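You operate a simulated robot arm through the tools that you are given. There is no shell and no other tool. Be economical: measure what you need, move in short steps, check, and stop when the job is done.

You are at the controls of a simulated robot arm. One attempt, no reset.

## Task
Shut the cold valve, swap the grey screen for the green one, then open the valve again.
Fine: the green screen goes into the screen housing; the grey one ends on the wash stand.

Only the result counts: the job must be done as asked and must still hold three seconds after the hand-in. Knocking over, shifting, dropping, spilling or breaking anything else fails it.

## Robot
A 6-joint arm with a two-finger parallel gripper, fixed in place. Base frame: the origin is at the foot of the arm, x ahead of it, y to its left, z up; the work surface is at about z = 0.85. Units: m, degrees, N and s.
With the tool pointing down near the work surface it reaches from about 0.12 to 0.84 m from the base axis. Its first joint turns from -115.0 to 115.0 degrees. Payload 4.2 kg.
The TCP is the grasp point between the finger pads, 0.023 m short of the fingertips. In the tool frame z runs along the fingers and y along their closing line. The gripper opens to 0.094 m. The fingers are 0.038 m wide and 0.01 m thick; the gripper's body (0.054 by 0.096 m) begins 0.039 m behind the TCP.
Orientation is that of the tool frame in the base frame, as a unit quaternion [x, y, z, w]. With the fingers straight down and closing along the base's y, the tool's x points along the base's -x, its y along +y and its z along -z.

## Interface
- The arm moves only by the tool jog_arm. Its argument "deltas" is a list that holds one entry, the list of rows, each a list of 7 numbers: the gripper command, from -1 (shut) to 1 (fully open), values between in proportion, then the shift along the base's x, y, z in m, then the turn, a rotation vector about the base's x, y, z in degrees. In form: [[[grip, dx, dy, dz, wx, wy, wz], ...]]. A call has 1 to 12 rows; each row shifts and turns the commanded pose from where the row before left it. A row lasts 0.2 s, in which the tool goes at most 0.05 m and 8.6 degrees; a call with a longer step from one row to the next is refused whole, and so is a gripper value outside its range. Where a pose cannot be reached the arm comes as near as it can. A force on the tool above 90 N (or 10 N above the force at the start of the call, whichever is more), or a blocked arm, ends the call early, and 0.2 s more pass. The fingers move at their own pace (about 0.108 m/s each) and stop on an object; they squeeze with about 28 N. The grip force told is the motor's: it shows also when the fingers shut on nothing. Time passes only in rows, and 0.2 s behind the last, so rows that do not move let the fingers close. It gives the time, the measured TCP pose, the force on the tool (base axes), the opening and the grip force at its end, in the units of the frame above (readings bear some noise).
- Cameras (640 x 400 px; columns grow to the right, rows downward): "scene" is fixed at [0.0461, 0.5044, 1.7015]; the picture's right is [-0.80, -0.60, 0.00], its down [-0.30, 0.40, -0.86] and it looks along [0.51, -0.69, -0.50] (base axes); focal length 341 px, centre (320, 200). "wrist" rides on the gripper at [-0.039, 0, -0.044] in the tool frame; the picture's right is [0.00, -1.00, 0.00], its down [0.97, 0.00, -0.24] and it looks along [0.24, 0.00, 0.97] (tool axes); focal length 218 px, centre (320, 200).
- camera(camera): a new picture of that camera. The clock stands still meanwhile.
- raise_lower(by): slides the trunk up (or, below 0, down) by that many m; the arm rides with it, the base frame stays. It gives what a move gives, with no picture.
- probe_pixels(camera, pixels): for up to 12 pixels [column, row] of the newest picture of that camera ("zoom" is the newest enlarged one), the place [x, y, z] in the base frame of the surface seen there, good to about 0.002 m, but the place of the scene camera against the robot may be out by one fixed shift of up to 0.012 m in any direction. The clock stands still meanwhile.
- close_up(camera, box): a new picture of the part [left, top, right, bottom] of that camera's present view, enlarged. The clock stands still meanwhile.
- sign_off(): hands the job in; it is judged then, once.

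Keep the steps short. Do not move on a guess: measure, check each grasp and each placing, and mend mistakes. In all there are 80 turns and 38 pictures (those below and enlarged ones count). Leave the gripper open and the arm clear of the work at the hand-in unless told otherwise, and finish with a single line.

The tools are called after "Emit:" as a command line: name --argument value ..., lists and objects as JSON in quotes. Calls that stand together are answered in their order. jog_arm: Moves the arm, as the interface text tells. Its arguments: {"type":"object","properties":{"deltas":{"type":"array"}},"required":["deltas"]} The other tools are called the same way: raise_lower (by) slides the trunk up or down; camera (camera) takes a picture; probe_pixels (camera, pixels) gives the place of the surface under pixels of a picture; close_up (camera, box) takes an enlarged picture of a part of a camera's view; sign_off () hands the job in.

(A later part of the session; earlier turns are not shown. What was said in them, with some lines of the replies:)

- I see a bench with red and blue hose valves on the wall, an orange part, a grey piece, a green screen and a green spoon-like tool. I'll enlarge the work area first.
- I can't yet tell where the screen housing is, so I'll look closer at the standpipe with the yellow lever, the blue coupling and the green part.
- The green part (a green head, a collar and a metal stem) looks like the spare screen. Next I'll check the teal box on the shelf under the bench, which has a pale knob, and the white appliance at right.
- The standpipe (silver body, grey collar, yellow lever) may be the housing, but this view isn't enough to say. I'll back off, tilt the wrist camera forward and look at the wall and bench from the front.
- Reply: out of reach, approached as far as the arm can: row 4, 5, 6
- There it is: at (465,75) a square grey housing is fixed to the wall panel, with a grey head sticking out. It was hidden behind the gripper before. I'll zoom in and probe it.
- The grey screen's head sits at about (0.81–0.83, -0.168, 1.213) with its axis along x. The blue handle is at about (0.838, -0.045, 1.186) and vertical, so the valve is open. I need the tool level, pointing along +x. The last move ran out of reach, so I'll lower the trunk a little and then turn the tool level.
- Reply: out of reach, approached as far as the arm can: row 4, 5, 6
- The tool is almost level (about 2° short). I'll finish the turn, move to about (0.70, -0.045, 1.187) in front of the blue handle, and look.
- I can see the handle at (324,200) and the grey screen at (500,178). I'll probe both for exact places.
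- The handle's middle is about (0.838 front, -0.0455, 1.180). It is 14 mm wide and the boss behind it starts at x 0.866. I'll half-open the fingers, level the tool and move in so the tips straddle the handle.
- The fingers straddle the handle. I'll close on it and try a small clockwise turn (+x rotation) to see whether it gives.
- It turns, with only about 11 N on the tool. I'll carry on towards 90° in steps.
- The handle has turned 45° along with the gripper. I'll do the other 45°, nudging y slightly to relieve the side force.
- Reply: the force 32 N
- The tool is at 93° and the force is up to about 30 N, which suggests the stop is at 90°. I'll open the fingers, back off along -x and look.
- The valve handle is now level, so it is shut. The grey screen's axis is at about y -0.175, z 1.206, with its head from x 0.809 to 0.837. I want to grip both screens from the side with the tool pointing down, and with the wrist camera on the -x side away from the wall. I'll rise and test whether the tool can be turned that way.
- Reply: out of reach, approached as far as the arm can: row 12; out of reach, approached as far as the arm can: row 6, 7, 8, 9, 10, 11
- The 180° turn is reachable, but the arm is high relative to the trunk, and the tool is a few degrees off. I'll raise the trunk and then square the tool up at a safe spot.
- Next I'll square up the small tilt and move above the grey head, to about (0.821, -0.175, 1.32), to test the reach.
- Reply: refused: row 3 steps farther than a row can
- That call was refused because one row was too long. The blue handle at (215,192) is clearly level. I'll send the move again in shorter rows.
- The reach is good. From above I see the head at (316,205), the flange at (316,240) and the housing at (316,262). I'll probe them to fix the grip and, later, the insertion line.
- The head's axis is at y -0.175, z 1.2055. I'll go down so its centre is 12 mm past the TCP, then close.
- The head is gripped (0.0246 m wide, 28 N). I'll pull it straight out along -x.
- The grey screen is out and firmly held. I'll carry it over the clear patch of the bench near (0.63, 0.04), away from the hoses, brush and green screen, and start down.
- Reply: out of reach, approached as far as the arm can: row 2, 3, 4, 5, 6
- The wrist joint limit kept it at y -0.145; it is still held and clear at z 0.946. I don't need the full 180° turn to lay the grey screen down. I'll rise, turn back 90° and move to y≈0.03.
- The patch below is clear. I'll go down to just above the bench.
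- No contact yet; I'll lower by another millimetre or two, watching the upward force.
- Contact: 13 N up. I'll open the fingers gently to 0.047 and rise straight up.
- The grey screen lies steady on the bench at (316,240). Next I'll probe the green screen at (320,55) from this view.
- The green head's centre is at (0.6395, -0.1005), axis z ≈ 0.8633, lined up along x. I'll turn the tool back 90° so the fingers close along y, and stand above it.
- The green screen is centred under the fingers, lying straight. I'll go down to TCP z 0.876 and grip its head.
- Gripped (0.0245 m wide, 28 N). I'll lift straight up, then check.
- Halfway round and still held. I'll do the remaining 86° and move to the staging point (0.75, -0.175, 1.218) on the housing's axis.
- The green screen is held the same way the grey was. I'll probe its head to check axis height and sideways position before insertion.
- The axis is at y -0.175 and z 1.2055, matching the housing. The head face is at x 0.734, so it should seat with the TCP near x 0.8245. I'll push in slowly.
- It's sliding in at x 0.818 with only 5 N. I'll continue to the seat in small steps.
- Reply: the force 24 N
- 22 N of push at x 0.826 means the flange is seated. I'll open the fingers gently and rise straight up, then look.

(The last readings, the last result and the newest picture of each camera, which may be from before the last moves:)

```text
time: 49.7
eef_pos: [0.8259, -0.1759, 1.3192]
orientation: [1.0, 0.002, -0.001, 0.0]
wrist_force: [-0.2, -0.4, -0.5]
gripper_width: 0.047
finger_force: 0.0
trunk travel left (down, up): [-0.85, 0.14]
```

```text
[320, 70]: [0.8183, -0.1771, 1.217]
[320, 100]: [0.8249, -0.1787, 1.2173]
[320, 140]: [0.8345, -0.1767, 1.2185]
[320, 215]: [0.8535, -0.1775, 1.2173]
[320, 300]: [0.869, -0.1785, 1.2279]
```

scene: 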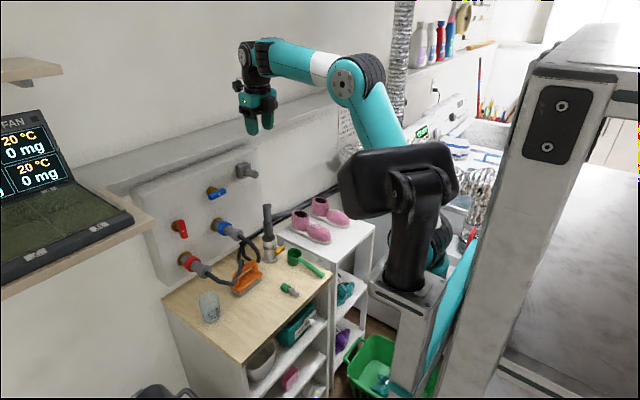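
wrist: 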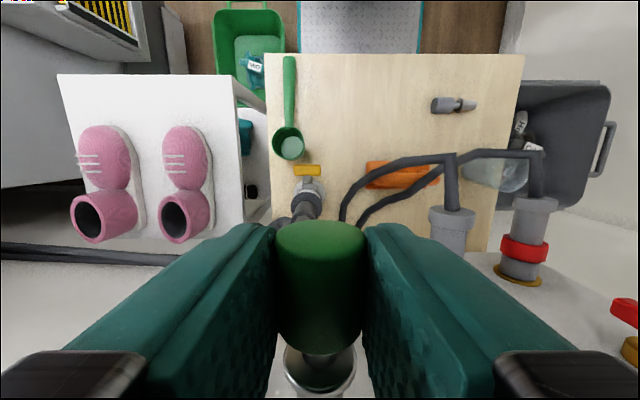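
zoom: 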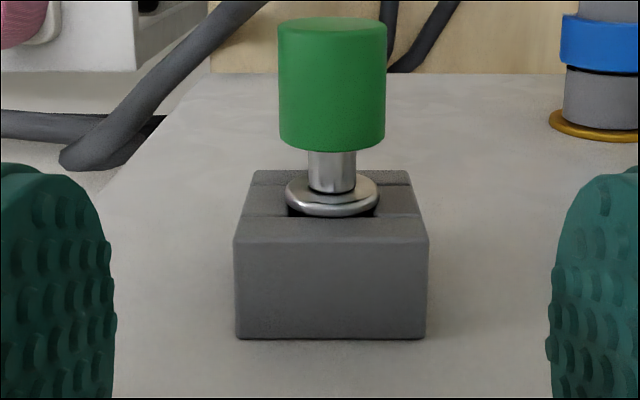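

The green screen is seated just like the grey one was, with its flange at the housing front. Next I'll back away and turn the tool towards the valve pose.

Emit:
jog_arm --deltas '[[[0, -0.045, 0, 0.01, 0, 0, 0], [0, -0.045, 0, 0.01, 0, 0, 0], [0, -0.03, 0.005, 0.005, 0, 0, 8.5], [0, 0, 0.005, 0, 0, 0, 8.5], [0, 0, 0.01, 0, 0, 0, 8.5], [0, 0, 0.01, 0, 0, 0, 8.5], [0, 0, 0.02, 0, 0, 0, 8.5], [0, 0, 0.02, 0, 0, 0, 8.5], [0, 0, 0.02, 0, 0, 0, 8.5], [0, 0, 0.02, 0, 0, 0, 8.5], [0, 0, 0.02, 0, 0, 0, 8.5], [0, 0, 0, 0, 0, 0, 8.5]]]'

Emit:
raise_lower --by -0.15

```text
time: 52.3
eef_pos: [0.7068, -0.0429, 1.3427]
orientation: [0.735, 0.678, 0.0, 0.0]
wrist_force: [-1.0, 0.5, -0.2]
gripper_width: 0.0471
finger_force: 0.0
trunk travel left (down, up): [-0.85, 0.14]
```

```text
time: 54.1
eef_pos: [0.7066, -0.0452, 1.1938]
orientation: [0.736, 0.677, -0.001, 0.001]
wrist_force: [-0.4, -0.8, -0.5]
gripper_width: 0.0471
finger_force: 0.2
trunk travel left (down, up): [-0.7, 0.29]
```

Next I'll trim the last 5° of yaw and pitch the tool forward to level.

Emit:
jog_arm --deltas '[[[0, 0, 0, 0, 0, 0, 4.8], [0, 0, 0, 0, 0, -8.2, 0], [0, 0, 0, 0, 0, -8.2, 0], [0, 0, 0, 0, 0, -8.2, 0], [0, 0, 0, 0, 0, -8.2, 0], [0, 0, 0, 0, 0, -8.2, 0], [0, 0, 0, 0, 0, -8.2, 0], [0, 0, 0, 0, 0, -8.2, 0], [0, 0, 0, 0, 0, -8.2, 0], [0, 0, 0, 0, 0, -8.2, 0], [0, 0, 0, 0, 0, -8.2, 0], [0, 0, 0, 0, 0, -8, 0]]]'

Emit:
camera --camera "wrist"

```text
time: 56.7
eef_pos: [0.7058, -0.0443, 1.195]
orientation: [0.501, 0.499, 0.5, 0.5]
wrist_force: [-1.1, -0.1, 0.2]
gripper_width: 0.047
finger_force: 0.0
trunk travel left (down, up): [-0.7, 0.29]
```

```text
5 pictures are left
```

wrist: 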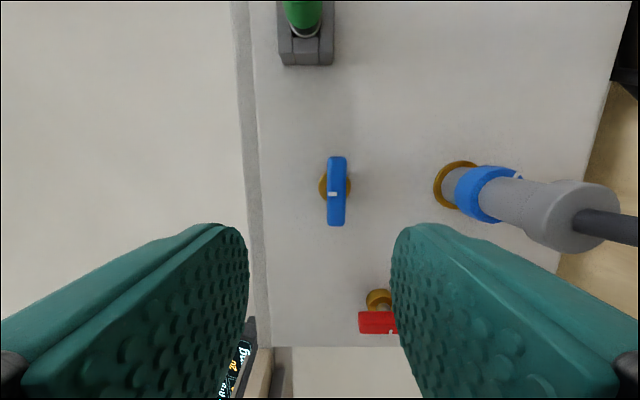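

The handle is level and lined up. I'll move in to (0.834, -0.0455, 1.180) and grip it.

Emit:
jog_arm --deltas '[[[0, 0, -0.0012, -0.0152, 0, 0, 0], [0, 0.04, 0, 0, 0, 0, 0], [0, 0.04, 0, 0, 0, 0, 0], [0, 0.03, 0, 0, 0, 0, 0], [0, 0.018, 0, 0, 0, 0, 0], [0, 0, 0, 0, 0, 0, 0], [-1, 0, 0, 0, 0, 0, 0], [-1, 0, 0, 0, 0, 0, 0], [-1, 0, 0, 0, 0, 0, 0]]]'

```text
time: 58.7
eef_pos: [0.8354, -0.0449, 1.1797]
orientation: [0.5, 0.498, 0.5, 0.501]
wrist_force: [9.2, -1.2, 13.8]
gripper_width: 0.0161
finger_force: 44.9
trunk travel left (down, up): [-0.7, 0.29]
```

Gripped at 0.016 m. I'll turn it back counter-clockwise: half the way first.

Emit:
jog_arm --deltas '[[[-1, 0, 0, 0, -7.5, 0, 0], [-1, 0, 0, 0, -7.5, 0, 0], [-1, 0, 0, 0, -7.5, 0, 0], [-1, 0, 0, 0, -7.5, 0, 0], [-1, 0, 0, 0, -7.5, 0, 0], [-1, 0, 0, 0, -7.5, 0, 0]]]'

Emit:
jog_arm --deltas '[[[-1, 0, 0, 0, -7.5, 0, 0], [-1, 0, 0, 0, -7.5, 0, 0], [-1, 0, 0, 0, -7.5, 0, 0], [-1, 0, 0, 0, -7.5, 0, 0], [-1, 0, 0, 0, -7.5, 0, 0], [-1, 0, 0, 0, -7.5, 0, 0], [-1, 0, 0, 0, -3, 0, 0]]]'

```text
time: 60.1
eef_pos: [0.8346, -0.0442, 1.1793]
orientation: [0.269, 0.652, 0.271, 0.655]
wrist_force: [11.7, 0.7, 23.9]
gripper_width: 0.0159
finger_force: 45.2
trunk travel left (down, up): [-0.7, 0.29]
```

```text
time: 61.7
eef_pos: [0.8345, -0.0451, 1.1801]
orientation: [-0.019, 0.705, -0.017, 0.709]
wrist_force: [8.9, 2.5, 22.5]
gripper_width: 0.0166
finger_force: 44.9
trunk travel left (down, up): [-0.7, 0.29]
```

It's at -3°, against the stop at vertical. I'll ease off, open the fingers, back away and look.

Emit:
jog_arm --deltas '[[[-1, 0, 0, 0, 2, 0, 0], [0, 0, 0, 0, 0, 0, 0], [0, 0, 0, 0, 0, 0, 0], [0, -0.04, 0, 0, 0, 0, 0], [0, -0.05, 0, 0, 0, 0, 0], [1, -0.04, 0, 0, 0, 0, 0], [1, 0, 0, 0, 0, 0, 0]]]'

Emit:
camera --camera "wrist"

Emit:
camera --camera "scene"

```text
time: 63.3
eef_pos: [0.7042, -0.0451, 1.1778]
orientation: [-0.006, 0.707, -0.008, 0.708]
wrist_force: [-0.5, -0.2, -1.1]
gripper_width: 0.0941
finger_force: 0.1
trunk travel left (down, up): [-0.7, 0.29]
```

```text
4 pictures are left
```

wrist: 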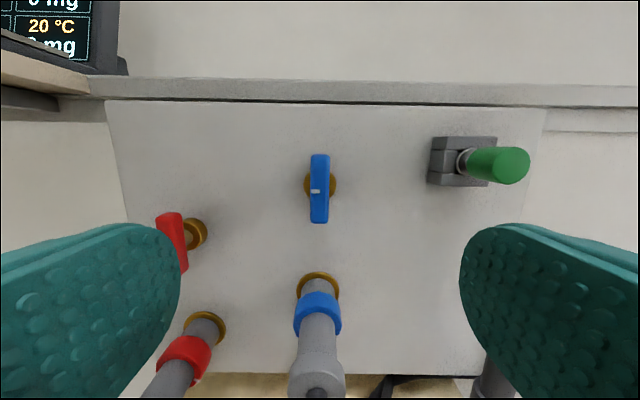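

```text
3 pictures are left
```

scene: 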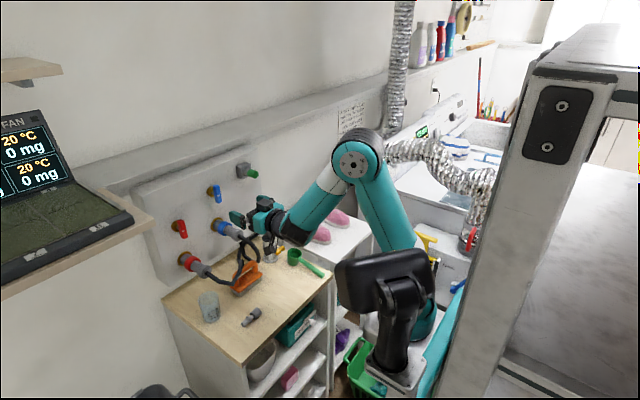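

The valve is vertical again (open), the green screen is in the housing and the grey one lies on the bench. There's a notice on the wall at (350,118), so I'll read it to confirm which piece is the wash stand.

Emit:
close_up --camera "scene" --box '[330, 98, 374, 138]'

Emit:
close_up --camera "scene" --box '[160, 150, 340, 340]'

```text
10.00 times, centred on (352, 118) of scene
```

zoom: 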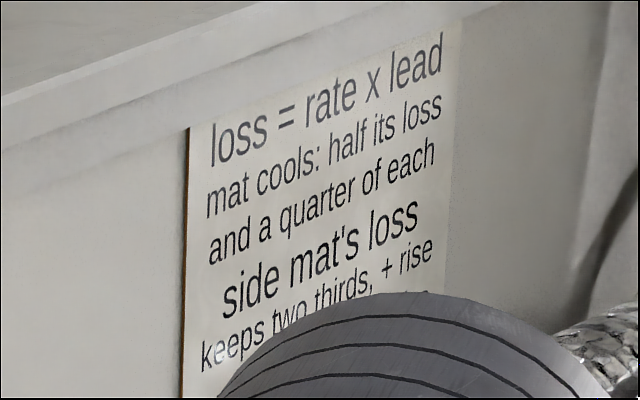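

```text
2.11 times, centred on (250, 245) of scene
```

zoom: 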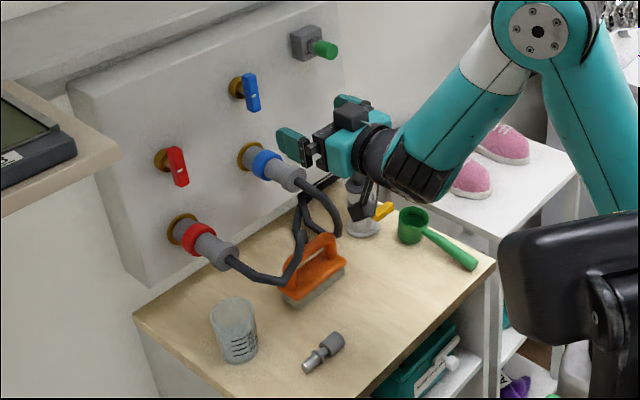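

The notice is about something else. The bench under the taps, with the brush and beaker, is the wash stand, and the grey screen is on it. I'll raise the arm clear of the work.

Emit:
raise_lower --by 0.2

Emit:
jog_arm --deltas '[[[1, -0.03, 0, 0, 0, 0, 0], [1, 0, 0, 0, 0, 0, 0]]]'

Emit:
camera --camera "scene"

```text
time: 65.4
eef_pos: [0.7055, -0.0451, 1.3766]
orientation: [-0.006, 0.707, -0.007, 0.708]
wrist_force: [-1.0, 0.0, -0.5]
gripper_width: 0.0939
finger_force: 0.0
trunk travel left (down, up): [-0.9, 0.09]
```

```text
time: 66.0
eef_pos: [0.6763, -0.0449, 1.3776]
orientation: [-0.006, 0.707, -0.005, 0.708]
wrist_force: [-0.1, 0.0, 1.0]
gripper_width: 0.0941
finger_force: 0.1
trunk travel left (down, up): [-0.9, 0.09]
```

```text
0 pictures are left
```

scene: 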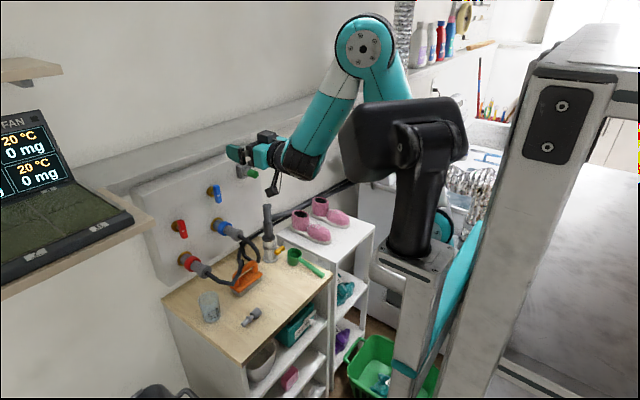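

Everything is in place: valve open, green screen seated, grey screen on the stand, gripper open and clear. I'm handing in.

Emit:
sign_off

```text
The job is handed in.
```

I shut the cold valve, seated the green screen in the housing, laid the grey one on the bench under the taps (which I took to be the wash stand), and opened the valve again.
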